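You operate a simulated robot arm through the tools that you are given. There is no shell and no other tool. Be economical: measure what you need, move in short steps, check, and stop when the job is done.

You are at the controls of a simulated two-armed robot. One attempt, no reset.

JOB
Pick up the issue card with the smallest size on its label from the store bench top with one hand, pass it to the other hand and put it in the inside of the grey wash tub.
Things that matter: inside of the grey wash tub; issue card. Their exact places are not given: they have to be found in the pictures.

It is judged by the outcome, as a careful person would: the job done as asked, and still so three seconds after it is handed in. It fails if anything else is knocked over, pushed out of place, dropped, spilled or broken.

ROBOT AND FRAMES
Two 6-joint arms with two-finger parallel grippers on one trunk, on a base that drives. Base frame: it is fixed to the floor where the robot stands at the start and does not move with it; the origin is under the middle of the robot, x ahead of it, y to its left, z up. Units: mm, rad, N and s.
The left shoulder is at the start at [280, 185, 1080], the right one opposite. With the tool pointing down near the work surface each hand reaches from about 560 to 940 mm from the robot's upright axis, wherever it stands, measured 20 degrees to its own side. Places, roughly: inside of the grey wash tub (17x14 cm) [520, -4640, 700]. Payload 1.57 kg a hand.
Tool frame (each hand has its own): the origin (TCP) lies between the finger pads and is the grasp point; the fingertips stand 30 mm ahead of it; z points along the fingers, y is the line along which they close. Largest opening 80 mm; finger width 17, thickness 12; the body of the gripper, 40 by 82 mm, starts 80 mm behind the TCP.
Orientation is that of the tool frame in the base frame, as [roll, pitch, yaw] about the fixed x, y, z axes, in that order (R = Rz(yaw) Ry(pitch) Rx(roll)). With the fingers straight down and closing along the base's y, the tool's x points along the base's -x, its y along +y and its z along -z.

CONTROLS
- The arms move only by the tool apply_moves. It takes "left_deltas", "right_deltas" or both (then of equal length, played together; a hand with none holds still); each is a list of rows, each a list of 7 numbers: the shift along the tool's x, y, z in units of 200 mm (1.0 is 200 mm), then the turn, a rotation vector about the tool's x, y, z in units of 180 degrees (1.0 is 180 degrees), then the finger opening in mm, from 0 to 80. In form: [[tx, ty, tz, rx, ry, rz, claw], ...]. A call has 1 to 8 rows; each row is the pose to reach, as a shift and turn from the pose commanded when the call began, along the tool's axes at that moment. A call with a number of a shift or a turn outside -1 to 1 is refused whole. Rows are played at 5 a second. More than 50 mm and 0.15 rad between two rows, or a gripper value outside its range, and nothing of the call is played. A pose out of reach is approached as far as the arm can. The call stops where the force on the tool passes 40 N (or 10 N more than at its start, if that is more) or the arm is blocked; 0.2 s more then pass. Each finger travels about 153 mm/s and halts on what it meets, pressing with about 43 N; the grip force reading is that of the motor and also rises with nothing between the fingers. The clock runs only during rows and for 0.2 s after the last one: add rows that repeat a pose to give the fingers time. The reply holds the time, the measured pose of the TCP, the force on the tool along the base axes, the opening and the grip force, in the units named above and with some noise, with the torque about the TCP (base axes, N m) and any sound that the robot's microphone picked up, and new pictures: "pictures" is both (left out), scene, wrist or none (wrist: the cameras of the hands that moved).
- Cameras (640 x 400 px; columns grow to the right, rows downward): "scene" is now at [238.3, -14.2, 1538.7]; the picture's right is [-0.12, -0.99, 0.00], its down [-0.68, 0.08, -0.73] and it looks along [0.73, -0.08, -0.68] (base axes); focal length 277 px, centre (320, 200). "left" rides on the left gripper at [72, 7, -122] in its tool frame; the picture's right is [-0.09, 1.00, 0.00], its down [-0.84, -0.08, -0.54] and it looks along [-0.54, -0.05, 0.84] (tool axes); focal length 238 px, centre (320, 200). "right" rides on the right gripper at [72, -7, -122] in its tool frame; the picture's right is [0.09, 1.00, 0.00], its down [-0.84, 0.08, -0.54] and it looks along [-0.54, 0.05, 0.84] (tool axes); focal length 238 px, centre (320, 200).
- slide_trunk(by): slides the trunk up (or, below 0, down) by that many mm; the arms and the scene camera ride with it, the base frame stays. It gives what a move gives, with no picture.
- drive_base(legs): drives the robot by 1 to 6 legs, each [ahead, turn to the left] in mm and rad, along the robot's own axes; the way and the turn of a leg run together, so that a leg with both is an arc; at most 1500 mm and 3.142 rad a leg. The arms and the cameras ride along, it lands a little off, and it stops where it bumps. It gives what a move gives, and a new picture of the scene camera.
- head_to(pan, tilt): turns the head with the scene camera to pan (to the left, within 1.501 rad either way) and tilt (down, from -0.506 to 1.204), counted from straight ahead of the robot. It gives what a move gives, and a new picture of the scene camera.
- point_at(camera, pixels): for up to 12 pixels [column, row] of the newest picture of that camera ("zoom" is the newest enlarged one), the place [x, y, z] in the base frame of the surface seen there, good to about 3 mm, but the place of the scene camera against the robot may be out by one fixed shift of up to 18 mm in any direction. The clock stands still meanwhile.
- close_up(camera, box): a new picture of the part [left, top, right, bottom] of that camera's present view, enlarged. The clock stands still meanwhile.
- finish_job(): hands the job in; it is judged then, once.

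Go step by step. Measure first, check grasps and placings, and put right what went wrong. The budget is 80 turns and 260 pictures, counting those below and the enlarged ones. Unless the task says otherwise, let go and move clear before handing in, and close with one line.

The tools are called after "Request:" by a JSON object that holds its "op" and its "data". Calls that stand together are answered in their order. apply_moves: Moves the arms, as the interface text tells. Its arguments: {"type":"object","properties":{"left_deltas":{"type":"array","items":{"type":"array","items":{"type":"number"}}},"right_deltas":{"type":"array","items":{"type":"array","items":{"type":"number"}}},"pictures":{"type":"string","enum":["both","scene","wrist","none"]}},"required":[]} The other tools are called the same way: slide_trunk (by) slides the trunk up or down; drive_base (legs) drives the base; head_to (pan, tilt) turns the head that bears the scene camera; point_at (camera, pixels) gives the place of the surface under pixels of a picture; close_up (camera, box) takes an enlarged picture of a part of a camera's view; finish_job () hands the job in.

At the start:

```text
t: 0.0
left_eef_pos: [604.5, 188.5, 1232.5]
left_ee_rot: [-3.142, 0.001, 3.142]
left_force: [-0.1, 0.6, -0.7]
left_moment: [0.01, -0.02, 0.0]
left_width: 79.9
left_finger_force: 0.1
right_eef_pos: [568.1, -219.1, 1225.2]
right_ee_rot: [-3.142, 0.0, -3.142]
right_force: [0.1, 0.4, 0.3]
right_moment: [-0.02, 0.03, 0.01]
right_width: 80.0
right_finger_force: 0.0
trunk travel left (down, up): [-775.0, 215.0]
robot x, y, heading: [1.2, -0.0, 0.002]
head pan, tilt: [-0.115, 0.75]
```

scene: 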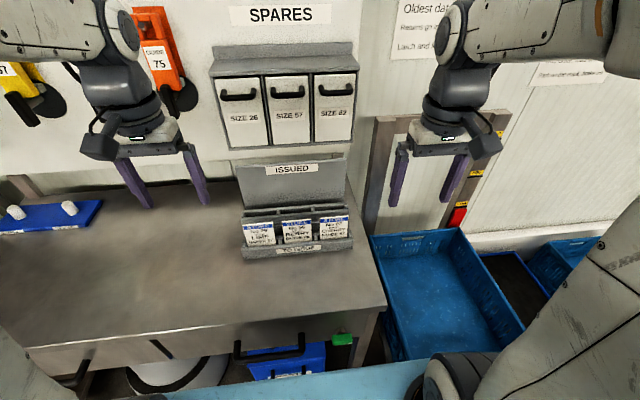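
right: 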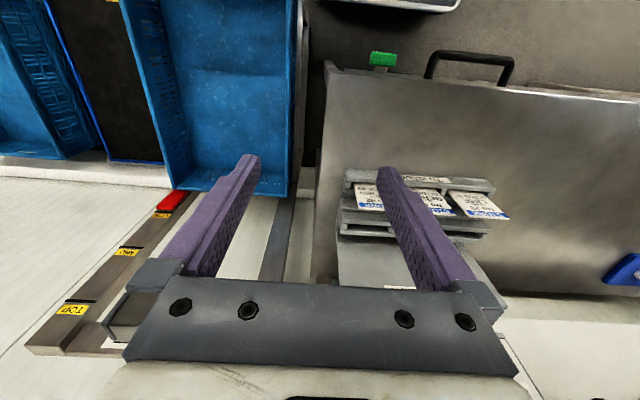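
left: 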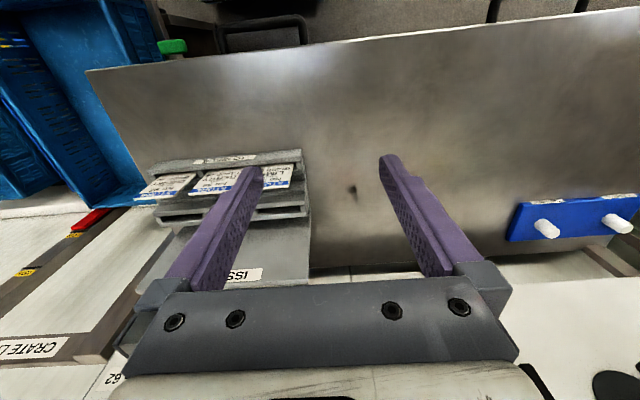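

The scene shows three cards in a rack around (259,232), (297,229), (333,228). I'll enlarge them to read the labels, and measure the rack.

Request:
{"op": "close_up", "data": {"camera": "scene", "box": [230, 150, 360, 265]}}

Request:
{"op": "point_at", "data": {"camera": "scene", "pixels": [[246, 225], [272, 222], [260, 243], [283, 221], [311, 219], [297, 240], [321, 218], [347, 216], [334, 238], [298, 250], [297, 210], [300, 280]]}}

Request:
{"op": "close_up", "data": {"camera": "scene", "box": [238, 212, 358, 256]}}

```text
3.48 times, centred on (295, 208) of scene
```

zoom: 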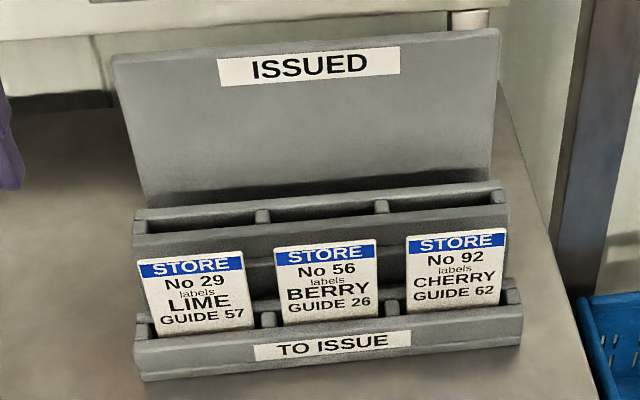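

```text
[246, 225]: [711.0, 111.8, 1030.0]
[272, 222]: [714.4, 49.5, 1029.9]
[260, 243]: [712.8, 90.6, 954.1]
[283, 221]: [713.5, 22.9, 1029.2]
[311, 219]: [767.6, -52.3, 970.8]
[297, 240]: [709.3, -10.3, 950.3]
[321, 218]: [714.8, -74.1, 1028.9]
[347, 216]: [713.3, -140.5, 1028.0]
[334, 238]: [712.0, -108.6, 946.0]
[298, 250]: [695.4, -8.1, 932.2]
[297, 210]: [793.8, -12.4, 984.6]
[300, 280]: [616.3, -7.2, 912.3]
```

```text
5.33 times, centred on (298, 234) of scene
```

zoom: 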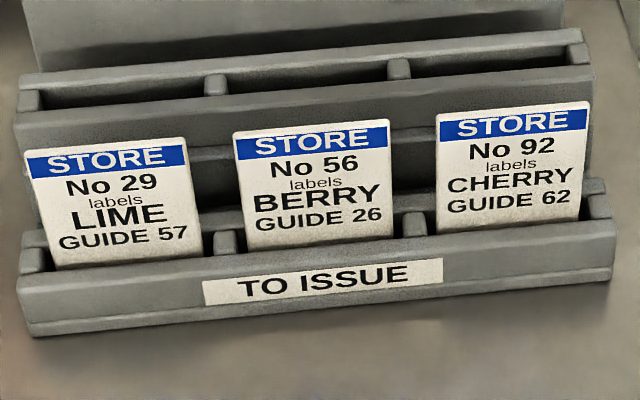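

The sizes on the labels are GUIDE 57, 26 and 62, so the target is the middle card (BERRY, 26). It stands upright at about x 712, y -13, with its top at z ≈ 1030. I'll bring the right hand above it and turn it so the fingers close along x.

Request:
{"op": "apply_moves", "data": {"right_deltas": [[-0.08, 0.11, 0.01, 0, 0, -0.046, 80], [-0.16, 0.22, 0.02, 0, 0, -0.092, 80], [-0.24, 0.33, 0.03, 0, 0, -0.138, 80], [-0.32, 0.44, 0.04, 0, 0, -0.184, 80], [-0.4, 0.55, 0.05, 0, 0, -0.23, 80], [-0.48, 0.66, 0.06, 0, 0, -0.276, 80], [-0.56, 0.77, 0.08, 0, 0, -0.322, 80], [-0.64, 0.88, 0.1, 0, 0, -0.368, 80]], "pictures": "both"}}

```text
t: 1.8
left_eef_pos: [604.0, 188.9, 1231.3]
left_ee_rot: [-3.141, 0.002, -3.141]
left_force: [0.6, -0.2, -0.4]
left_moment: [-0.01, -0.05, 0.01]
left_width: 80.0
left_finger_force: 0.0
right_eef_pos: [695.7, -41.9, 1203.3]
right_ee_rot: [-3.141, 0.0, -1.983]
right_force: [0.4, -0.3, -1.0]
right_moment: [0.01, 0.01, -0.01]
right_width: 80.0
right_finger_force: 0.0
trunk travel left (down, up): [-775.0, 215.0]
robot x, y, heading: [3.5, 2.8, 0.0]
head pan, tilt: [-0.115, 0.75]
```

scene: 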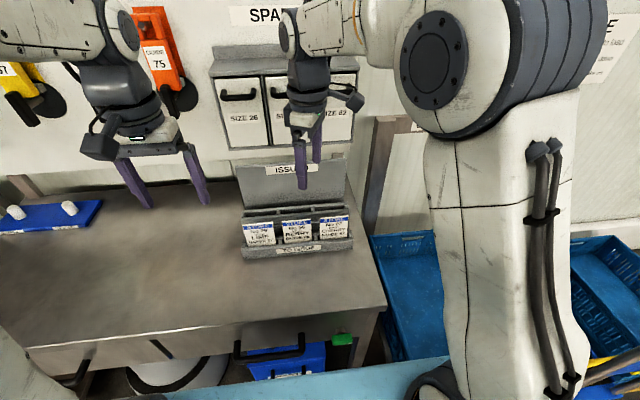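
right: 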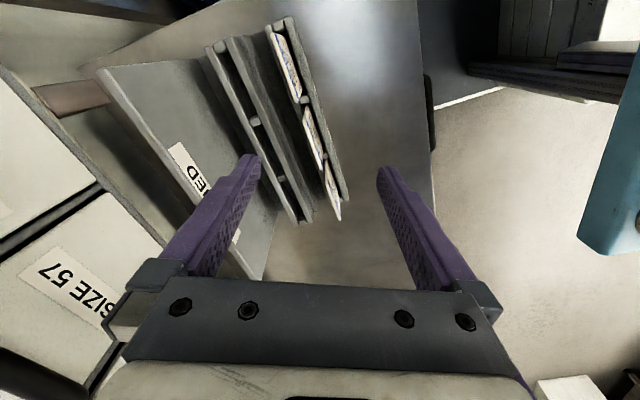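

The right hand is above the rack, with the cards at about (310,130) in its view. I'll finish the 90° turn in place and then measure with the wrist camera.

Request:
{"op": "apply_moves", "data": {"right_deltas": [[0, 0, 0, 0, 0, -0.044, 80], [0, 0, 0, 0, 0, -0.088, 80], [0, 0, 0, 0, 0, -0.131, 80], [0, 0, 0, 0, 0, -0.131, 80]], "pictures": "wrist"}}

Request:
{"op": "close_up", "data": {"camera": "right", "box": [200, 0, 440, 250]}}

```text
t: 2.8
left_eef_pos: [603.7, 188.8, 1233.2]
left_ee_rot: [-3.141, 0.0, 3.141]
left_force: [-1.0, 0.5, -0.3]
left_moment: [-0.01, 0.0, 0.04]
left_width: 79.9
left_finger_force: 0.1
right_eef_pos: [696.7, -41.1, 1203.9]
right_ee_rot: [3.141, 0.0, -1.575]
right_force: [0.7, 0.0, 0.1]
right_moment: [0.02, -0.03, 0.01]
right_width: 80.1
right_finger_force: 0.1
trunk travel left (down, up): [-775.0, 215.0]
robot x, y, heading: [3.7, 0.6, -0.004]
head pan, tilt: [-0.115, 0.75]
```

right: 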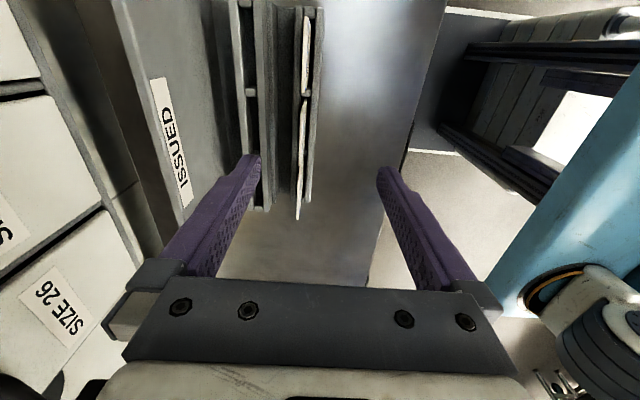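

```text
1.60 times, centred on (320, 125) of right
```

zoom: 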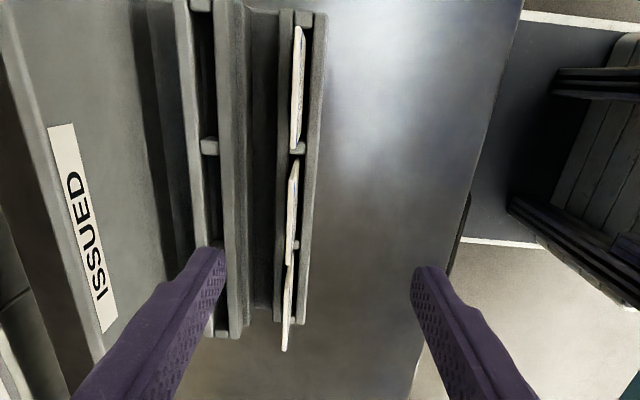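

In the zoom the card edges run along column ~290, and the middle one spans rows 160–265. I'll measure these edges.

Request:
{"op": "point_at", "data": {"camera": "zoom", "pixels": [[292, 163], [291, 175], [292, 190], [290, 210], [290, 230], [289, 250], [289, 262], [298, 30], [296, 80], [288, 275], [285, 320], [284, 350]]}}

```text
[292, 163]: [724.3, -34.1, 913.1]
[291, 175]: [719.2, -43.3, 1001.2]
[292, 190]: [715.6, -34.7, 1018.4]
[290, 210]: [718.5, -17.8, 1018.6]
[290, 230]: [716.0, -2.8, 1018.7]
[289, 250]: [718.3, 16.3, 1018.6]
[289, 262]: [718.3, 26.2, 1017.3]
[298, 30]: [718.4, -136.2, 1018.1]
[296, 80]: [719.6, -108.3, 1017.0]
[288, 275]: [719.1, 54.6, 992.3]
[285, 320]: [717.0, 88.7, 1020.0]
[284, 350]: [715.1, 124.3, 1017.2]
```

The wrist camera puts the middle card at x ≈ 717.5, y from -42 to 27, top z ≈ 1018.6. I'll move over it with a 50 mm opening and lower part way.

Request:
{"op": "apply_moves", "data": {"right_deltas": [[-0.06, -0.04, 0.15, 0, 0, 0.001, 50], [-0.12, -0.08, 0.3, 0, 0, 0.001, 50], [-0.17, -0.104, 0.45, 0, 0, 0.001, 50], [-0.17, -0.104, 0.6, 0, 0, 0.001, 50], [-0.17, -0.104, 0.72, 0, 0, 0.001, 50], [-0.17, -0.104, 0.72, 0, 0, 0.001, 50]], "pictures": "both"}}

```text
t: 4.2
left_eef_pos: [604.9, 188.2, 1231.7]
left_ee_rot: [3.141, 0.0, -3.141]
left_force: [-0.3, 0.3, 0.3]
left_moment: [0.02, 0.0, 0.0]
left_width: 80.0
left_finger_force: 0.1
right_eef_pos: [717.7, -9.2, 1061.3]
right_ee_rot: [-3.141, -0.001, -1.578]
right_force: [0.0, -0.7, 0.5]
right_moment: [0.0, 0.01, -0.03]
right_width: 50.3
right_finger_force: 0.0
trunk travel left (down, up): [-775.0, 215.0]
robot x, y, heading: [-0.8, 4.3, -0.005]
head pan, tilt: [-0.115, 0.75]
```

scene: 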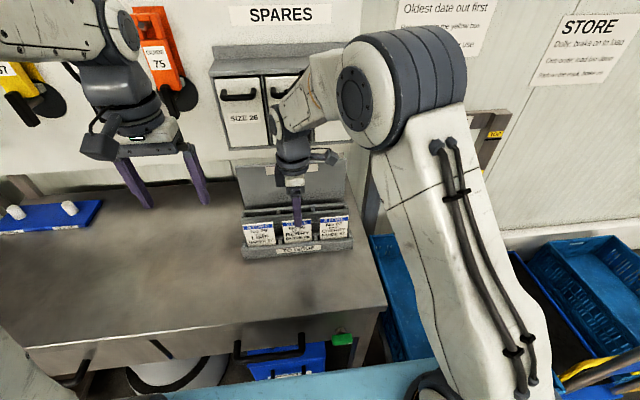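
right: 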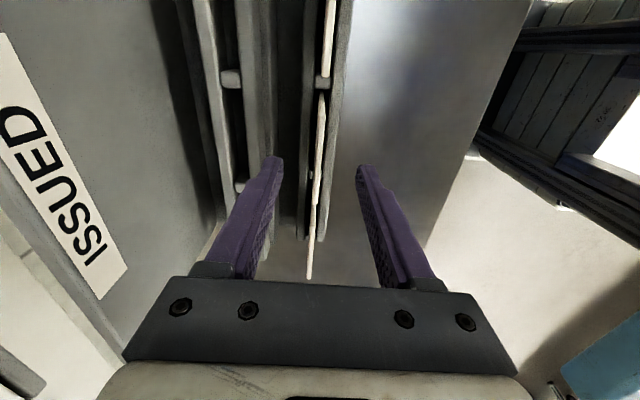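

The middle card (318,150) lies between the two fingertips, roughly centred. I'll lower 47 mm and close.

Request:
{"op": "apply_moves", "data": {"right_deltas": [[0, 0, 0.12, 0, 0, 0, 50], [0, 0, 0.235, 0, 0, 0, 50], [0, 0, 0.235, 0, 0, 0, 50], [0, 0, 0.235, 0, 0, 0, 20], [0, 0, 0.235, 0, 0, 0, 0], [0, 0, 0.235, 0, 0, 0, 0], [0, 0, 0.235, 0, 0, 0, 0]], "pictures": "both"}}

```text
t: 5.8
left_eef_pos: [604.1, 188.3, 1232.0]
left_ee_rot: [3.141, 0.0, -3.141]
left_force: [0.0, 0.3, -0.3]
left_moment: [0.02, 0.01, -0.02]
left_width: 80.0
left_finger_force: 0.1
right_eef_pos: [718.4, -7.9, 1014.4]
right_ee_rot: [-3.14, 0.0, -1.576]
right_force: [0.6, 0.0, 0.5]
right_moment: [0.0, 0.03, -0.01]
right_width: 3.5
right_finger_force: 24.9
trunk travel left (down, up): [-775.0, 215.0]
robot x, y, heading: [1.1, 1.0, -0.0]
head pan, tilt: [-0.115, 0.75]
```

scene: 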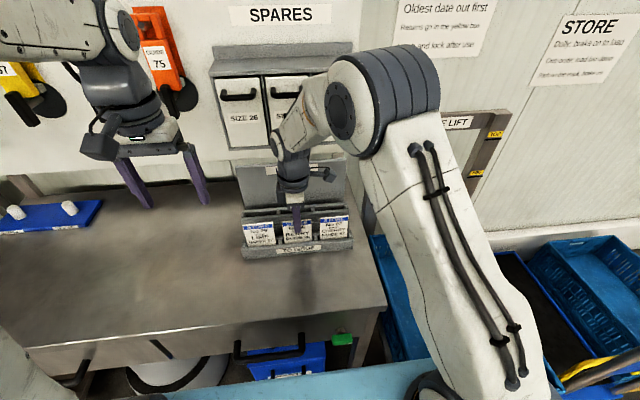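
right: 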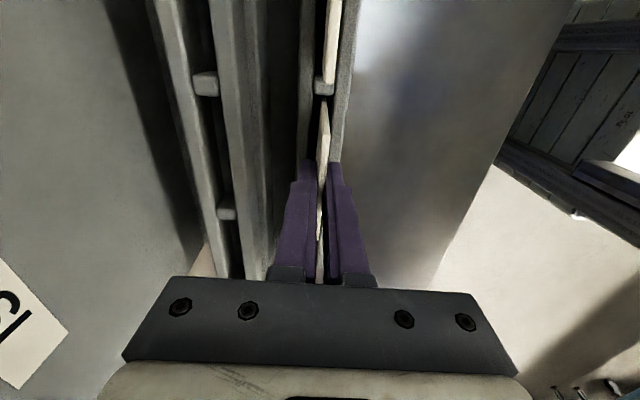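

The fingers hold the card at 3.5 mm width. I'll lift it straight up.

Request:
{"op": "apply_moves", "data": {"right_deltas": [[0, 0, -0.08, 0, 0, 0, 0], [0, 0, -0.18, 0, 0, 0, 0], [0, 0, -0.33, 0, 0, 0, 0], [0, 0, -0.5, 0, 0, 0, 0], [0, 0, -0.68, 0, 0, 0, 0], [0, 0, -0.85, 0, 0, 0, 0], [0, 0, -0.95, 0, 0, 0, 0]], "pictures": "both"}}

Request:
{"op": "close_up", "data": {"camera": "scene", "box": [230, 110, 360, 265]}}

```text
t: 7.4
left_eef_pos: [604.0, 188.6, 1232.0]
left_ee_rot: [3.14, -0.002, -3.141]
left_force: [-0.4, 0.6, -0.3]
left_moment: [0.02, 0.01, 0.01]
left_width: 79.8
left_finger_force: 0.0
right_eef_pos: [717.1, -8.1, 1204.4]
right_ee_rot: [3.141, 0.001, -1.579]
right_force: [-0.1, 0.2, 0.1]
right_moment: [-0.03, -0.01, -0.01]
right_width: 4.0
right_finger_force: 24.3
trunk travel left (down, up): [-775.0, 215.0]
robot x, y, heading: [-0.3, -0.2, -0.002]
head pan, tilt: [-0.115, 0.75]
```

scene: 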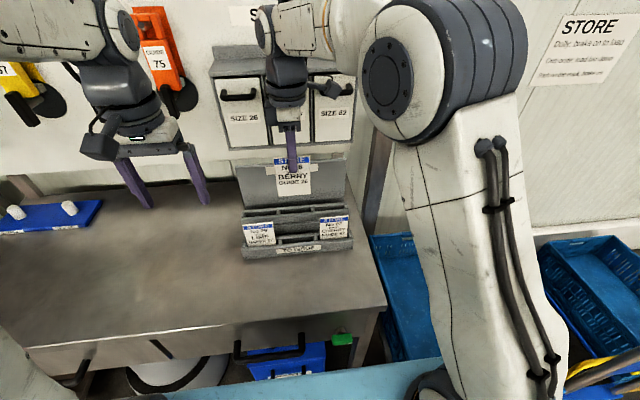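
right: 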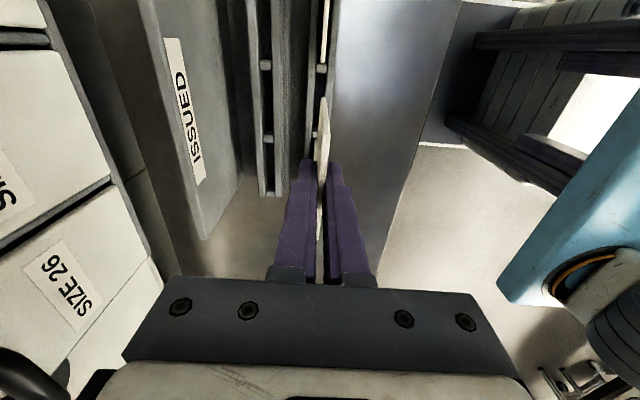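

```text
2.58 times, centred on (295, 188) of scene
```

zoom: 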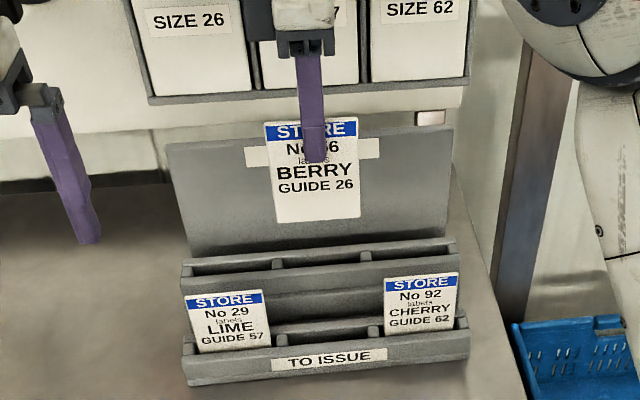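

The BERRY card is held, hanging below the right fingers, and the other two cards are undisturbed. I'll measure the held card and start bringing the left hand to its left side (fingers toward -y, closing along x), well clear for now.

Request:
{"op": "point_at", "data": {"camera": "zoom", "pixels": [[268, 126], [354, 120], [280, 218], [357, 212], [320, 214], [341, 123]]}}

Request:
{"op": "apply_moves", "data": {"left_deltas": [[-0.04, 0.06, 0.03, 0.0265, -0.0265, 0.0265, 60], [-0.1, 0.12, 0.08, 0.053, -0.053, 0.053, 60], [-0.18, 0.18, 0.13, 0.0795, -0.0795, 0.0795, 60], [-0.26, 0.24, 0.18, 0.106, -0.106, 0.106, 60], [-0.34, 0.3, 0.24, 0.1325, -0.1325, 0.1325, 60], [-0.42, 0.36, 0.3, 0.159, -0.159, 0.159, 60], [-0.5, 0.36, 0.37, 0.1855, -0.1855, 0.1855, 60], [-0.565, 0.36, 0.435, 0.212, -0.212, 0.212, 60]], "pictures": "scene"}}

```text
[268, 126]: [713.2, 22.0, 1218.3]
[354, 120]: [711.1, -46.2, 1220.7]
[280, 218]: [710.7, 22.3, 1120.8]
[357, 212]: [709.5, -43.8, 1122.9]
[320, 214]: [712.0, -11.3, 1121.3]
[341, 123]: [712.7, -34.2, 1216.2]
```

```text
t: 9.2
left_eef_pos: [717.1, 259.5, 1147.0]
left_ee_rot: [-2.644, 0.816, 2.64]
left_force: [-1.2, -0.6, 0.8]
left_moment: [-0.02, 0.0, 0.0]
left_width: 60.3
left_finger_force: 0.1
right_eef_pos: [717.3, -8.0, 1204.7]
right_ee_rot: [3.141, 0.002, -1.578]
right_force: [0.0, -0.2, 0.0]
right_moment: [0.03, -0.01, -0.01]
right_width: 3.6
right_finger_force: 24.3
trunk travel left (down, up): [-775.0, 215.0]
robot x, y, heading: [5.3, -1.6, -0.001]
head pan, tilt: [-0.115, 0.75]
```

scene: 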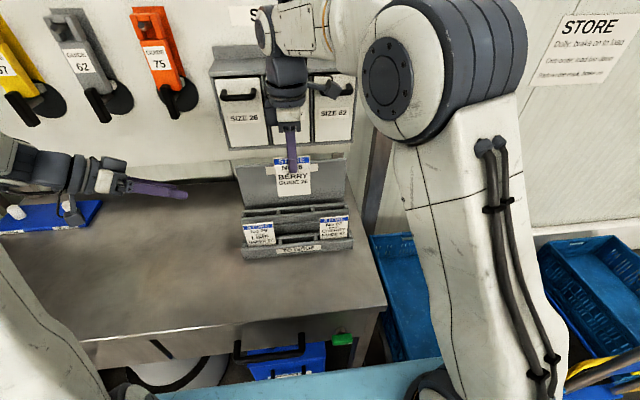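

The left hand went to the intended spot with half the turn done. The card spans z ≈ 1109–1208 once I correct for the scene camera's shift. I'll finish the turn in place.

Request:
{"op": "apply_moves", "data": {"left_deltas": [[0, 0, 0, 0.0247, -0.0247, 0.0247, 50], [0, 0, 0, 0.0494, -0.0494, 0.0494, 50], [0, 0, 0, 0.0741, -0.0741, 0.0741, 50], [0, 0, 0, 0.0988, -0.0988, 0.0988, 50], [0, 0, 0, 0.1235, -0.1235, 0.1235, 50], [0, 0, 0, 0.1482, -0.1482, 0.1482, 50], [0, 0, 0, 0.173, -0.173, 0.173, 50], [0, 0, 0, 0.173, -0.173, 0.173, 50]], "pictures": "both"}}

```text
t: 11.0
left_eef_pos: [716.5, 261.6, 1144.3]
left_ee_rot: [0.692, 1.569, -0.881]
left_force: [0.1, -0.7, 0.2]
left_moment: [-0.02, -0.01, 0.01]
left_width: 50.0
left_finger_force: 0.0
right_eef_pos: [716.8, -8.6, 1203.7]
right_ee_rot: [3.141, 0.0, -1.578]
right_force: [-0.2, 1.1, 0.0]
right_moment: [0.01, 0.02, -0.01]
right_width: 3.8
right_finger_force: 24.5
trunk travel left (down, up): [-775.0, 215.0]
robot x, y, heading: [-1.1, 4.8, -0.002]
head pan, tilt: [-0.115, 0.75]
```

scene: 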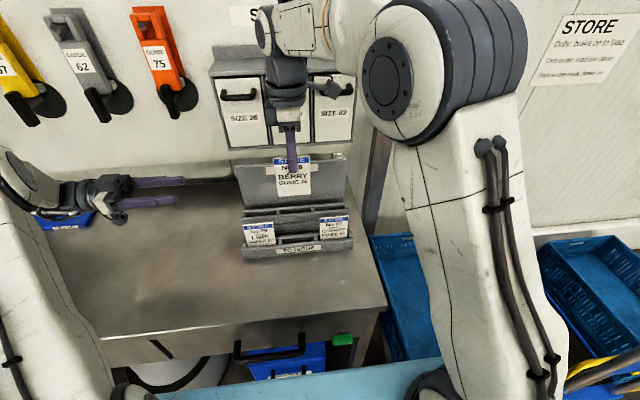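
left: 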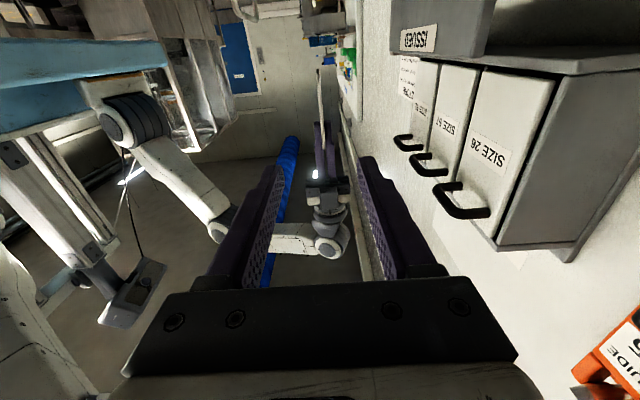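

The left hand now points at -y and the card edge is seen at (320,100) between its fingers. I'll approach by 195 mm and stop just short of the card.

Request:
{"op": "apply_moves", "data": {"left_deltas": [[0.025, 0, 0.2, 0, 0, 0, 50], [0.025, 0, 0.4, 0, 0, 0, 50], [0.025, 0, 0.6, 0, 0, 0, 50], [0.025, 0, 0.8, 0, 0, 0, 50], [0.025, 0, 0.97, 0, 0, 0, 50], [0.025, 0, 0.97, 0, 0, 0, 50]], "pictures": "both"}}

Request:
{"op": "close_up", "data": {"camera": "scene", "box": [200, 110, 360, 220]}}

```text
t: 12.4
left_eef_pos: [718.2, 65.9, 1139.3]
left_ee_rot: [-1.625, 1.57, 3.086]
left_force: [-0.2, -0.8, -0.7]
left_moment: [-0.01, -0.01, -0.02]
left_width: 49.9
left_finger_force: 0.1
right_eef_pos: [716.8, -8.7, 1205.4]
right_ee_rot: [3.141, 0.001, -1.577]
right_force: [-0.1, 0.0, -1.2]
right_moment: [-0.01, -0.02, -0.03]
right_width: 3.8
right_finger_force: 24.6
trunk travel left (down, up): [-775.0, 215.0]
robot x, y, heading: [-1.2, 2.8, 0.001]
head pan, tilt: [-0.115, 0.75]
```

scene: 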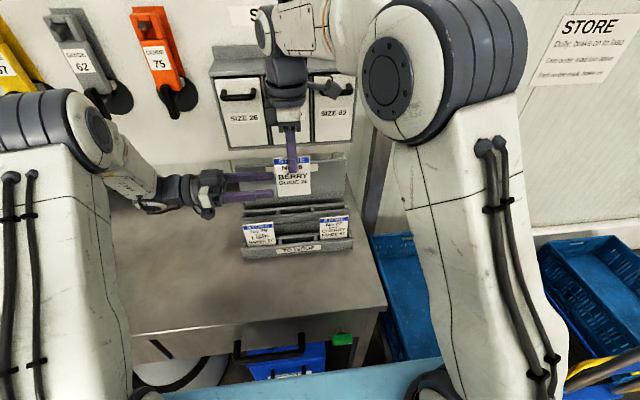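
left: 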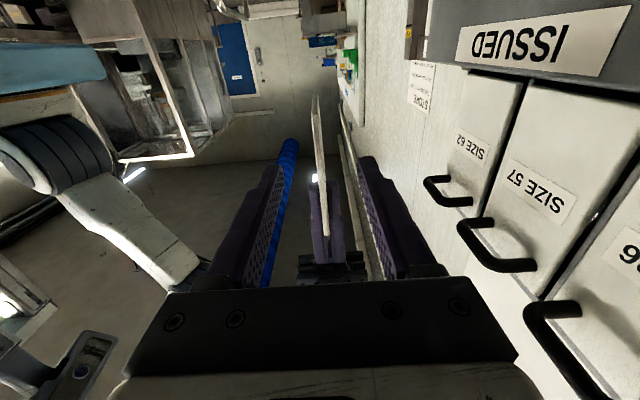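

```text
3.64 times, centred on (280, 165) of scene
```

zoom: 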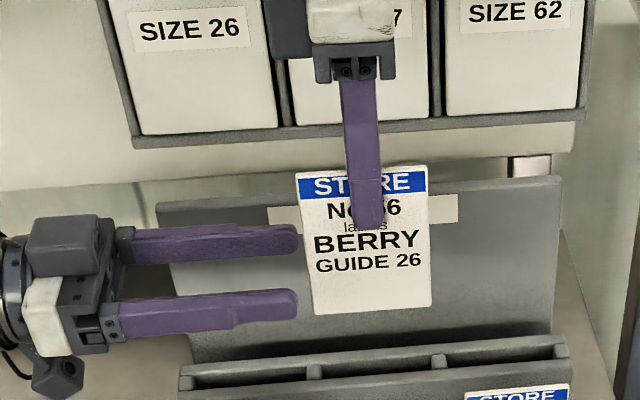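

The card is centred between the left fingers (edge at (322,180) in the left view), and the right fingertips are above their line. I'll advance 42 mm and close the left hand.

Request:
{"op": "apply_moves", "data": {"left_deltas": [[0, 0, 0.1, 0, 0, 0, 50], [0, 0, 0.21, 0, 0, 0, 50], [0, 0, 0.21, 0, 0, 0, 50], [0, 0, 0.21, 0, 0, 0, 20], [0, 0, 0.21, 0, 0, 0, 0], [0, 0, 0.21, 0, 0, 0, 0], [0, 0, 0.21, 0, 0, 0, 0]], "pictures": "both"}}

Request:
{"op": "close_up", "data": {"camera": "scene", "box": [200, 110, 360, 220]}}

```text
t: 14.0
left_eef_pos: [718.4, 24.0, 1141.6]
left_ee_rot: [-2.912, 1.571, 1.798]
left_force: [-3.0, -1.1, 0.9]
left_moment: [0.07, -0.07, -0.09]
left_width: 3.9
left_finger_force: 25.3
right_eef_pos: [718.5, -8.5, 1203.6]
right_ee_rot: [-3.14, -0.001, -1.576]
right_force: [2.0, 1.0, -0.8]
right_moment: [-0.03, -0.16, 0.03]
right_width: 3.8
right_finger_force: 24.2
trunk travel left (down, up): [-775.0, 215.0]
robot x, y, heading: [-1.3, 2.2, 0.002]
head pan, tilt: [-0.115, 0.75]
```

scene: 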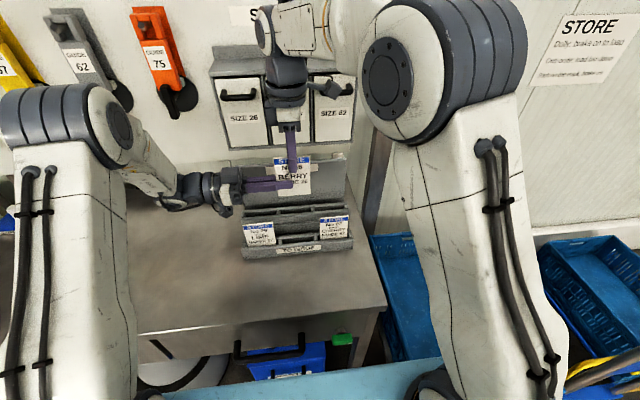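
left: 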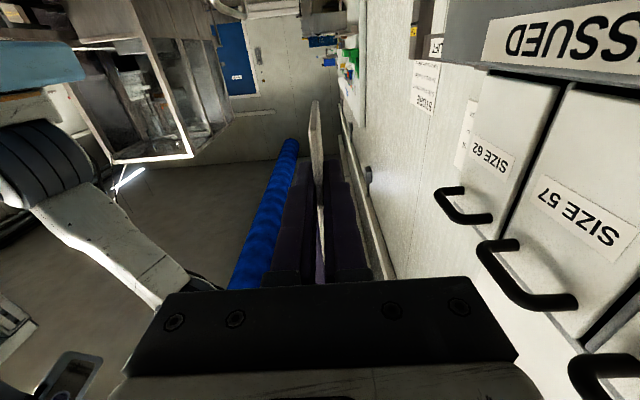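

```text
3.64 times, centred on (280, 165) of scene
```

zoom: 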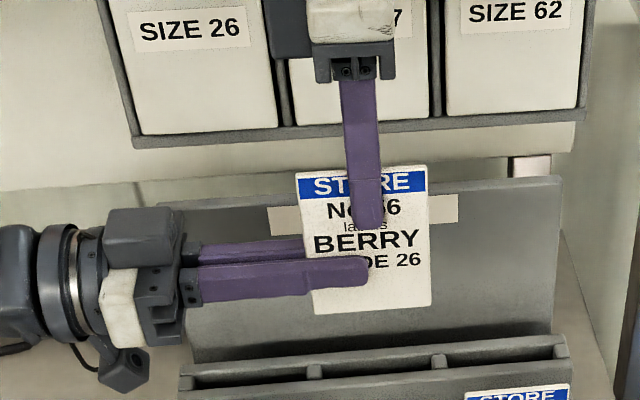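

Both hands grip the card at about 3.8 mm. I'll open the right hand and raise it straight up, clear of the card.

Request:
{"op": "apply_moves", "data": {"right_deltas": [[0, 0, 0, 0, 0, 0, 15], [0, 0, 0, 0, 0, 0, 40], [0, 0, 0, 0, 0, 0, 40], [0, 0, -0.12, 0, 0, 0, 40], [0, 0, -0.27, 0, 0, 0, 40], [0, 0, -0.4, 0, 0, 0, 40]], "pictures": "scene"}}

Request:
{"op": "close_up", "data": {"camera": "scene", "box": [200, 110, 360, 220]}}

```text
t: 15.4
left_eef_pos: [718.3, 24.4, 1141.4]
left_ee_rot: [-2.491, 1.569, 2.219]
left_force: [0.4, 0.3, 0.1]
left_moment: [0.01, -0.01, -0.04]
left_width: 4.4
left_finger_force: 24.7
right_eef_pos: [717.5, -7.7, 1285.4]
right_ee_rot: [3.141, -0.001, -1.578]
right_force: [-0.4, 0.4, -0.8]
right_moment: [-0.03, 0.01, 0.01]
right_width: 39.8
right_finger_force: 0.1
trunk travel left (down, up): [-775.0, 215.0]
robot x, y, heading: [-2.6, 1.9, 0.002]
head pan, tilt: [-0.115, 0.75]
```

scene: 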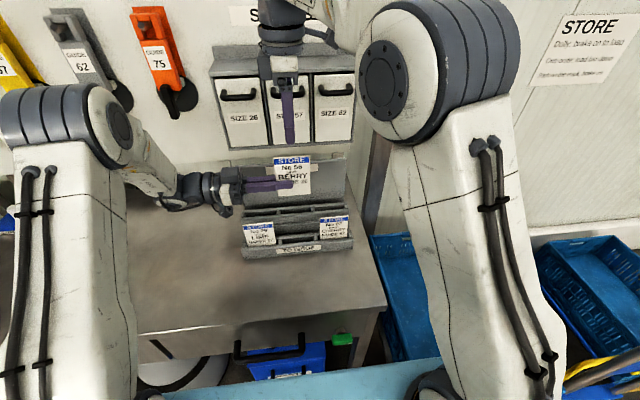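

```text
3.64 times, centred on (280, 165) of scene
```

zoom: 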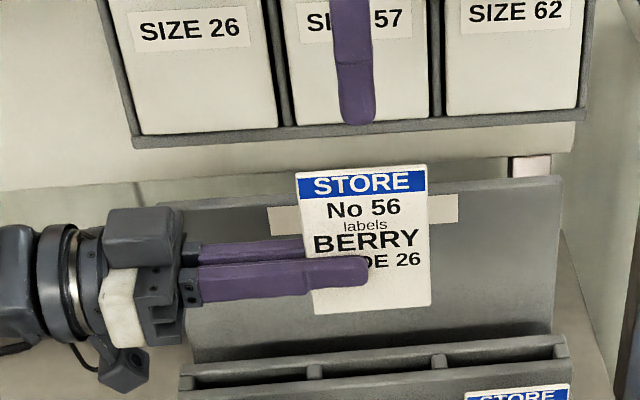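

The left hand holds the card alone (4.4 mm) and the right hand is free above. I'll pull both hands back to travel positions, first translating and unwinding the right hand.

Request:
{"op": "apply_moves", "data": {"left_deltas": [[0, 0, -0.1, 0, 0, 0, 0], [0, -0.05, -0.22, 0, 0, 0, 0], [0, -0.12, -0.35, 0, 0, 0, 0], [0, -0.2, -0.47, 0, 0, 0, 0], [0, -0.3, -0.58, 0, 0, 0, 0], [0, -0.4, -0.68, 0, 0, 0, 0], [-0.1, -0.5, -0.76, 0, 0, 0, 0], [-0.2, -0.56, -0.82, 0, 0, 0, 0]], "right_deltas": [[0.1, 0.09, 0, 0, 0, 0.046, 40], [0.21, 0.18, 0, 0, 0, 0.092, 40], [0.33, 0.27, 0, 0, 0, 0.138, 40], [0.45, 0.36, 0, 0, 0, 0.184, 40], [0.57, 0.45, 0, 0, 0, 0.23, 40], [0.7, 0.55, 0, 0, 0, 0.276, 40], [0.83, 0.65, 0.1, 0, 0, 0.322, 40], [0.98, 0.745, 0.2, 0, 0, 0.368, 40]], "pictures": "scene"}}

```text
t: 17.2
left_eef_pos: [605.7, 190.3, 1179.6]
left_ee_rot: [-2.131, 1.57, 2.582]
left_force: [-0.2, -0.3, 0.8]
left_moment: [0.04, 0.03, 0.0]
left_width: 4.0
left_finger_force: 24.6
right_eef_pos: [567.6, -204.2, 1243.8]
right_ee_rot: [-3.141, 0.0, -2.738]
right_force: [0.2, 0.4, 0.1]
right_moment: [0.0, -0.03, 0.01]
right_width: 39.8
right_finger_force: 0.0
trunk travel left (down, up): [-775.0, 215.0]
robot x, y, heading: [-3.0, 0.3, -0.003]
head pan, tilt: [-0.115, 0.75]
```

scene: 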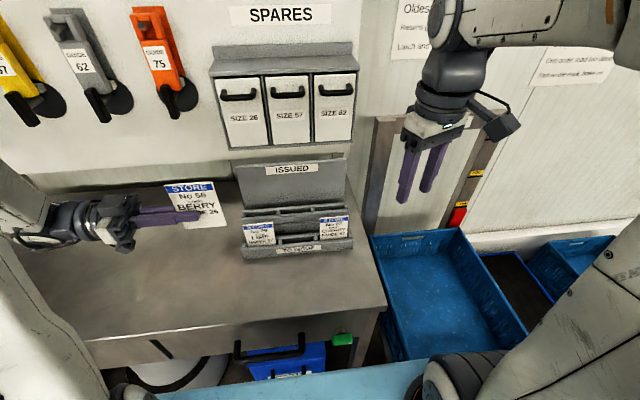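

Now I'll turn the left hand back to fingers-down, with the card still in it, and finish unwinding the right.

Request:
{"op": "apply_moves", "data": {"left_deltas": [[-0.05, 0, 0, -0.0265, 0.0265, -0.0265, 0], [-0.1, 0, 0, -0.053, 0.053, -0.053, 0], [-0.15, 0, 0, -0.0795, 0.0795, -0.0795, 0], [-0.2, 0, 0, -0.106, 0.106, -0.106, 0], [-0.25, 0, 0, -0.1325, 0.1325, -0.1325, 0], [-0.25, 0, 0, -0.159, 0.159, -0.159, 0], [-0.25, 0, 0, -0.1855, 0.1855, -0.1855, 0], [-0.25, 0, 0, -0.212, 0.212, -0.212, 0]], "right_deltas": [[0, 0, 0, 0, 0, 0.02, 40], [0, 0, 0, 0, 0, 0.04, 40], [0, 0, 0, 0, 0, 0.06, 40], [0, 0, 0, 0, 0, 0.08, 40], [0, 0, 0, 0, 0, 0.1, 40], [0, 0, 0, 0, 0, 0.115, 40], [0, 0, 0, 0, 0, 0.129, 40], [0, 0, 0, 0, 0, 0.129, 40]], "pictures": "none"}}

Request:
{"op": "apply_moves", "data": {"left_deltas": [[0, 0, 0, -0.0247, 0.0247, -0.0247, 0], [0, 0, 0, -0.0494, 0.0494, -0.0494, 0], [0, 0, 0, -0.0741, 0.0741, -0.0741, 0], [0, 0, 0, -0.0988, 0.0988, -0.0988, 0], [0, 0, 0, -0.1235, 0.1235, -0.1235, 0], [0, 0, 0, -0.1482, 0.1482, -0.1482, 0], [0, 0, 0, -0.173, 0.173, -0.173, 0], [0, 0, 0, -0.173, 0.173, -0.173, 0]], "pictures": "both"}}

Request:
{"op": "head_to", "data": {"pan": -1.2, "tilt": 0.4}}

```text
t: 19.0
left_eef_pos: [604.7, 188.8, 1228.4]
left_ee_rot: [-2.715, 0.648, 2.717]
left_force: [0.3, -0.3, -0.6]
left_moment: [0.01, 0.01, 0.0]
left_width: 4.2
left_finger_force: 24.8
right_eef_pos: [568.9, -204.0, 1244.2]
right_ee_rot: [-3.14, -0.001, -3.14]
right_force: [-0.3, 0.2, -0.4]
right_moment: [0.0, -0.02, -0.02]
right_width: 40.1
right_finger_force: 0.0
trunk travel left (down, up): [-775.0, 215.0]
robot x, y, heading: [2.3, -0.0, -0.001]
head pan, tilt: [-0.115, 0.75]
```

```text
t: 20.8
left_eef_pos: [604.8, 188.8, 1229.8]
left_ee_rot: [3.141, -0.002, -3.139]
left_force: [-0.4, 0.7, -1.7]
left_moment: [-0.02, 0.0, 0.0]
left_width: 4.1
left_finger_force: 25.0
right_eef_pos: [567.2, -203.0, 1244.1]
right_ee_rot: [3.141, 0.0, -3.138]
right_force: [0.2, 0.1, 0.7]
right_moment: [0.01, 0.01, 0.01]
right_width: 39.8
right_finger_force: 0.0
trunk travel left (down, up): [-775.0, 215.0]
robot x, y, heading: [-3.2, -0.3, 0.0]
head pan, tilt: [-0.115, 0.75]
```

scene: 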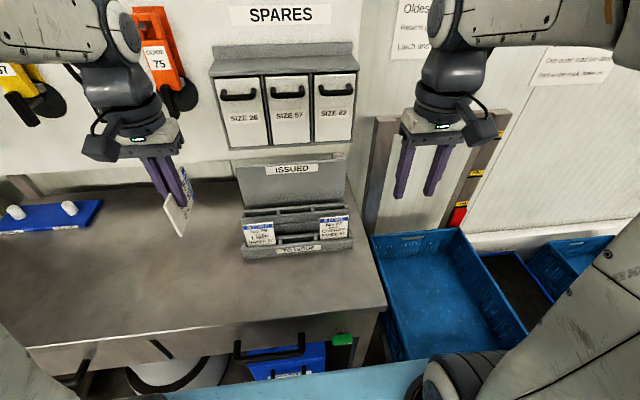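
left: 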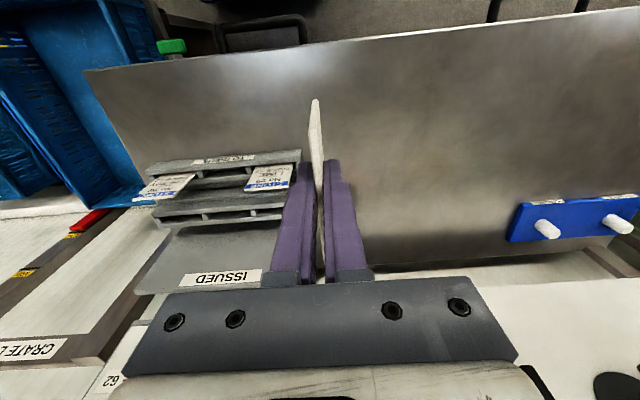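

```text
t: 22.1
left_eef_pos: [605.3, 188.0, 1229.4]
left_ee_rot: [3.141, 0.001, 3.14]
left_force: [0.5, 0.0, -0.5]
left_moment: [-0.01, 0.0, 0.02]
left_width: 4.1
left_finger_force: 24.6
right_eef_pos: [568.2, -203.2, 1244.4]
right_ee_rot: [-3.141, 0.0, -3.139]
right_force: [-0.6, 0.2, 1.3]
right_moment: [-0.02, 0.0, 0.0]
right_width: 40.0
right_finger_force: 0.0
trunk travel left (down, up): [-775.0, 215.0]
robot x, y, heading: [-2.2, 0.8, 0.001]
head pan, tilt: [-1.201, 0.4]
```

scene: 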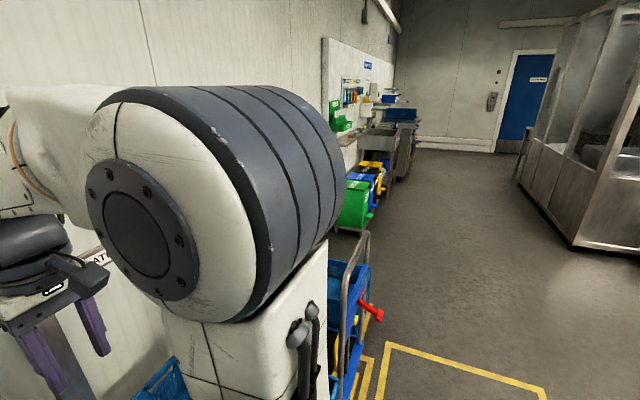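

The view to the right shows a clear aisle, with a trolley at (345,300), bins at (360,190), the wash area near (390,120) and a glass cabin on the right at (590,180). I'll measure these.

Request:
{"op": "point_at", "data": {"camera": "scene", "pixels": [[365, 240], [370, 310], [358, 395], [360, 210], [362, 140], [385, 135], [405, 135], [408, 165], [570, 240], [520, 180], [450, 250], [500, 145]]}}

Request:
{"op": "close_up", "data": {"camera": "scene", "box": [310, 40, 450, 240]}}

Request:
{"op": "head_to", "data": {"pan": -1.5, "tilt": 0.6}}

```text
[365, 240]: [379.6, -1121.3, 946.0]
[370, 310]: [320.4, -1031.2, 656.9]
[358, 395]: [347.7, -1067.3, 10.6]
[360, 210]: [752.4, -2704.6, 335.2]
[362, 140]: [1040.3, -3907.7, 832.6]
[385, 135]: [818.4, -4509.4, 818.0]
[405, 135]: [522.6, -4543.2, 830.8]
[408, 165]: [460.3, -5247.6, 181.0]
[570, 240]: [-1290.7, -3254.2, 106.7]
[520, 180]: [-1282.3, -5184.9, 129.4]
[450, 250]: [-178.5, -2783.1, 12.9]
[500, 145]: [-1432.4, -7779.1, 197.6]
```

```text
2.00 times, centred on (380, 140) of scene
```

zoom: 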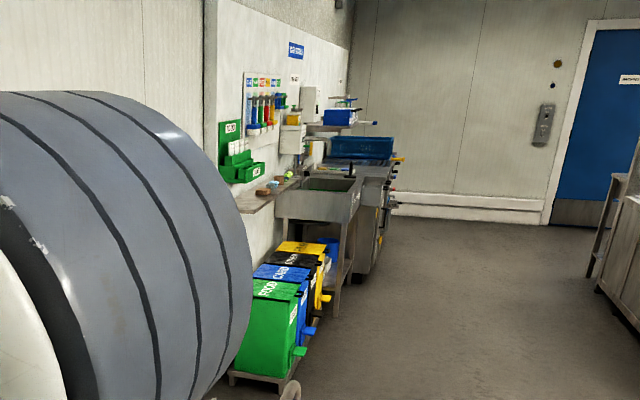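

```text
t: 22.9
left_eef_pos: [605.2, 187.7, 1229.9]
left_ee_rot: [-3.141, -0.001, -3.141]
left_force: [0.2, -0.4, 0.1]
left_moment: [0.0, 0.0, -0.01]
left_width: 4.4
left_finger_force: 24.8
right_eef_pos: [568.2, -203.9, 1244.0]
right_ee_rot: [-3.141, -0.001, -3.138]
right_force: [-0.4, -0.1, 0.2]
right_moment: [0.0, -0.01, 0.0]
right_width: 40.2
right_finger_force: 0.0
trunk travel left (down, up): [-775.0, 215.0]
robot x, y, heading: [-0.8, -0.2, -0.005]
head pan, tilt: [-1.499, 0.6]
```

scene: 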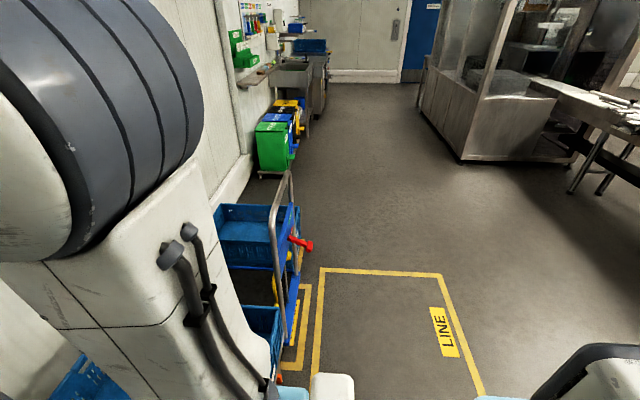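

I need distances for backing up: the table at right (600,180), the yellow box and the trolley.

Request:
{"op": "point_at", "data": {"camera": "scene", "pixels": [[573, 188], [610, 120], [635, 160], [620, 300], [322, 268], [440, 275], [484, 392], [312, 245], [293, 172], [262, 172], [298, 160], [465, 160]]}}

```text
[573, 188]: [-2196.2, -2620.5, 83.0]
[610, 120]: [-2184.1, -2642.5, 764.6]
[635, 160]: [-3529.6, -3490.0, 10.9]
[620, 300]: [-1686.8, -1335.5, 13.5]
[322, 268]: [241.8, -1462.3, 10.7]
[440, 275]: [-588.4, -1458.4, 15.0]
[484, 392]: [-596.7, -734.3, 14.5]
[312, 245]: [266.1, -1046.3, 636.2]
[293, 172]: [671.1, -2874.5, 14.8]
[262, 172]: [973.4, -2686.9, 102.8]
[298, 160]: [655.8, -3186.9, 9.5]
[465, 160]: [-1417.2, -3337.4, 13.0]
```

The aisle is clear at x ≈ -250: the trolley ends at x ≈ 266 and the cabin starts at x ≈ -1290. I'll back up 250 mm, turn right, and look ahead.

Request:
{"op": "drive_base", "data": {"legs": [[-250, 0], [0, -1.571]]}}

Request:
{"op": "head_to", "data": {"pan": 0, "tilt": 0.45}}

```text
t: 28.6
left_eef_pos: [-63.6, -603.9, 1229.9]
left_ee_rot: [-3.141, -0.001, 1.574]
left_force: [0.5, 0.8, 0.1]
left_moment: [0.03, -0.02, -0.04]
left_width: 4.1
left_finger_force: 24.9
right_eef_pos: [-456.3, -567.6, 1243.8]
right_ee_rot: [3.141, -0.001, 1.575]
right_force: [1.0, 0.1, 0.3]
right_moment: [0.01, 0.0, -0.01]
right_width: 39.9
right_finger_force: 0.0
trunk travel left (down, up): [-775.0, 215.0]
robot x, y, heading: [-253.8, -2.5, -1.571]
head pan, tilt: [-1.499, 0.6]
```

scene: 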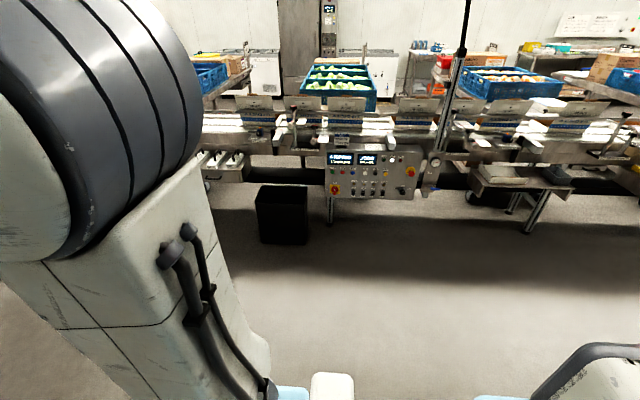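

```text
t: 30.2
left_eef_pos: [-63.7, -605.1, 1229.0]
left_ee_rot: [3.142, -0.001, 1.574]
left_force: [0.1, -0.2, -0.1]
left_moment: [-0.04, 0.0, -0.02]
left_width: 4.1
left_finger_force: 24.7
right_eef_pos: [-456.8, -567.9, 1244.6]
right_ee_rot: [-3.141, 0.0, 1.575]
right_force: [-0.5, -1.1, 0.0]
right_moment: [0.0, 0.01, -0.02]
right_width: 40.1
right_finger_force: 0.1
trunk travel left (down, up): [-775.0, 215.0]
robot x, y, heading: [-256.3, -1.3, -1.569]
head pan, tilt: [0.0, 0.45]
```

scene: 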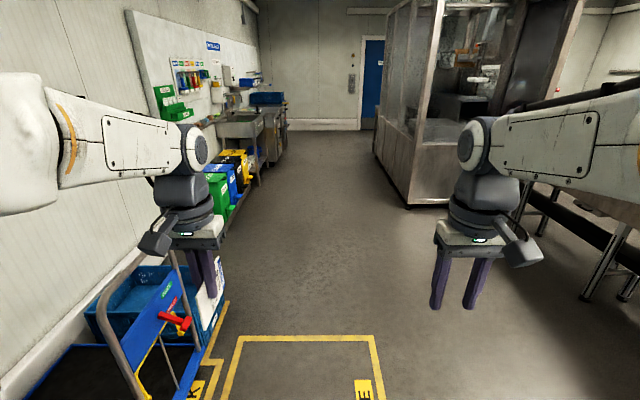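

The aisle ahead is clear and the card is still held. I'll drive 4 m along it and look left at the wash area.

Request:
{"op": "drive_base", "data": {"legs": [[1500, 0], [1500, 0], [800, 0]]}}

Request:
{"op": "head_to", "data": {"pan": 0.9, "tilt": 0.6}}

```text
t: 48.5
left_eef_pos: [-101.6, -4393.0, 1229.3]
left_ee_rot: [3.141, 0.001, 1.552]
left_force: [0.0, 0.2, -1.6]
left_moment: [-0.03, 0.01, -0.01]
left_width: 4.3
left_finger_force: 24.6
right_eef_pos: [-492.7, -4348.5, 1244.6]
right_ee_rot: [-3.141, -0.001, 1.557]
right_force: [0.2, -0.1, -1.1]
right_moment: [-0.02, 0.01, -0.04]
right_width: 39.9
right_finger_force: 0.1
trunk travel left (down, up): [-775.0, 215.0]
robot x, y, heading: [-278.0, -3784.0, -1.592]
head pan, tilt: [0.0, 0.45]
```

scene: 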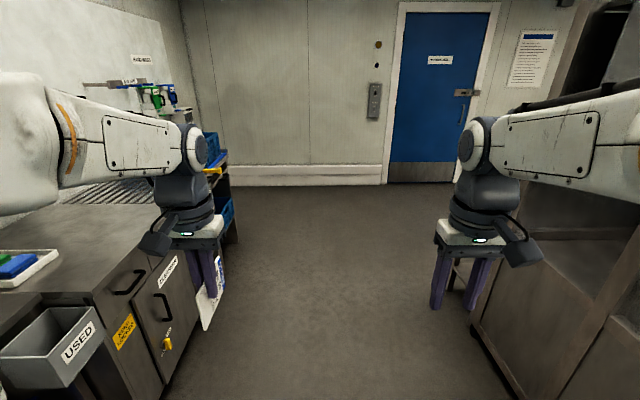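

```text
t: 49.6
left_eef_pos: [-101.0, -4394.5, 1231.1]
left_ee_rot: [-3.141, 0.0, 1.553]
left_force: [-0.5, 0.3, -0.5]
left_moment: [0.01, -0.01, 0.02]
left_width: 3.9
left_finger_force: 24.4
right_eef_pos: [-492.2, -4348.8, 1243.9]
right_ee_rot: [-3.142, 0.001, 1.555]
right_force: [0.1, -0.3, 1.2]
right_moment: [0.02, 0.01, 0.0]
right_width: 39.8
right_finger_force: 0.0
trunk travel left (down, up): [-775.0, 215.0]
robot x, y, heading: [-276.6, -3784.5, -1.591]
head pan, tilt: [0.901, 0.6]
```

scene: 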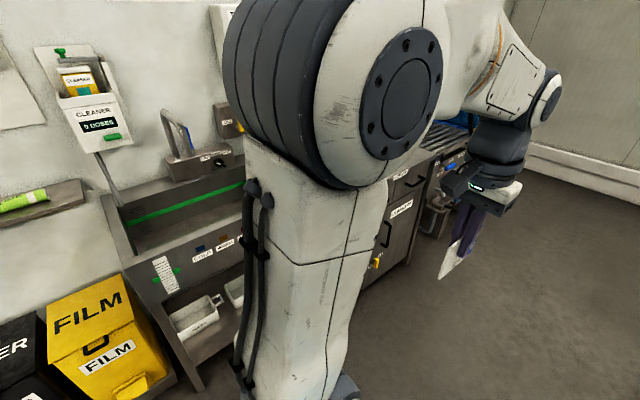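

The card is still held. A grey bin labelled "USED" on the bench front (50,345 in the straight-ahead view) may be the tub. I'll drive on 1.1 m and turn to face the wash bench, staying clear of it.

Request:
{"op": "drive_base", "data": {"legs": [[1080, 0], [0, 1.591]]}}

Request:
{"op": "head_to", "data": {"pan": 0.25, "tilt": 0.7}}

```text
t: 59.1
left_eef_pos: [305.5, -4659.4, 1229.5]
left_ee_rot: [3.142, -0.003, -3.12]
left_force: [-0.5, -0.4, -0.2]
left_moment: [0.04, -0.01, 0.02]
left_width: 4.1
left_finger_force: 24.8
right_eef_pos: [275.5, -5053.4, 1245.5]
right_ee_rot: [3.141, -0.001, -3.117]
right_force: [0.1, -0.1, -0.2]
right_moment: [-0.01, 0.03, 0.03]
right_width: 40.1
right_finger_force: 0.0
trunk travel left (down, up): [-775.0, 215.0]
robot x, y, heading: [-295.8, -4861.2, 0.023]
head pan, tilt: [0.901, 0.6]
```

scene: 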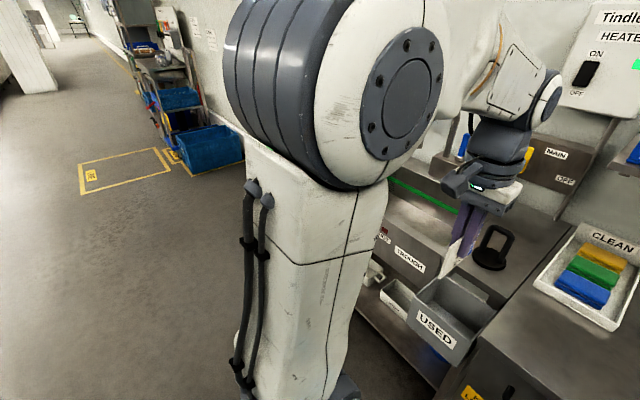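

```text
t: 60.1
left_eef_pos: [304.6, -4660.0, 1230.6]
left_ee_rot: [3.141, 0.0, -3.121]
left_force: [-0.7, -1.3, -0.2]
left_moment: [0.0, 0.0, 0.01]
left_width: 4.4
left_finger_force: 24.7
right_eef_pos: [275.0, -5051.5, 1244.7]
right_ee_rot: [-3.141, 0.0, -3.117]
right_force: [-0.1, 0.4, -0.4]
right_moment: [-0.03, 0.0, 0.04]
right_width: 40.0
right_finger_force: 0.0
trunk travel left (down, up): [-775.0, 215.0]
robot x, y, heading: [-295.0, -4860.4, 0.023]
head pan, tilt: [0.25, 0.7]
```

scene: 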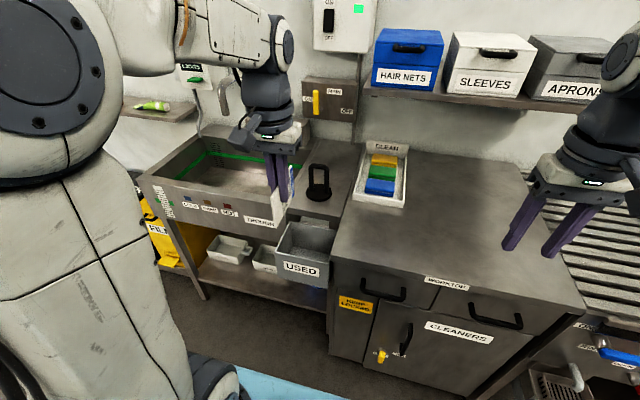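

The grey box labelled "USED" at (307,250) is the candidate tub. I'll measure its rim and inside.

Request:
{"op": "point_at", "data": {"camera": "scene", "pixels": [[286, 222], [337, 226], [329, 261], [277, 250], [310, 238], [305, 245], [300, 265], [318, 240], [318, 190], [230, 245], [264, 258], [345, 215]]}}

Request:
{"op": "close_up", "data": {"camera": "scene", "box": [220, 140, 420, 300]}}

```text
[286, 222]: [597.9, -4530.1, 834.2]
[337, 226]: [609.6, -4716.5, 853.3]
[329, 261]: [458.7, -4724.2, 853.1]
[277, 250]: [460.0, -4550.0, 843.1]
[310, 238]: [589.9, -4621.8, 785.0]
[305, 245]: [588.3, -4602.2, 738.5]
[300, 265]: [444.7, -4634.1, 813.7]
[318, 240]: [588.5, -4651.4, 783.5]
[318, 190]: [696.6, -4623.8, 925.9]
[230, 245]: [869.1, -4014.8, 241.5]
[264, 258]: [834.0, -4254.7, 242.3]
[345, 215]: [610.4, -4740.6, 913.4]
```

```text
2.50 times, centred on (320, 220) of scene
```

zoom: 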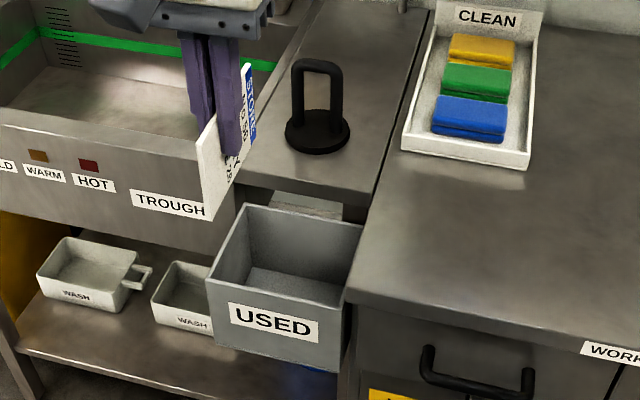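

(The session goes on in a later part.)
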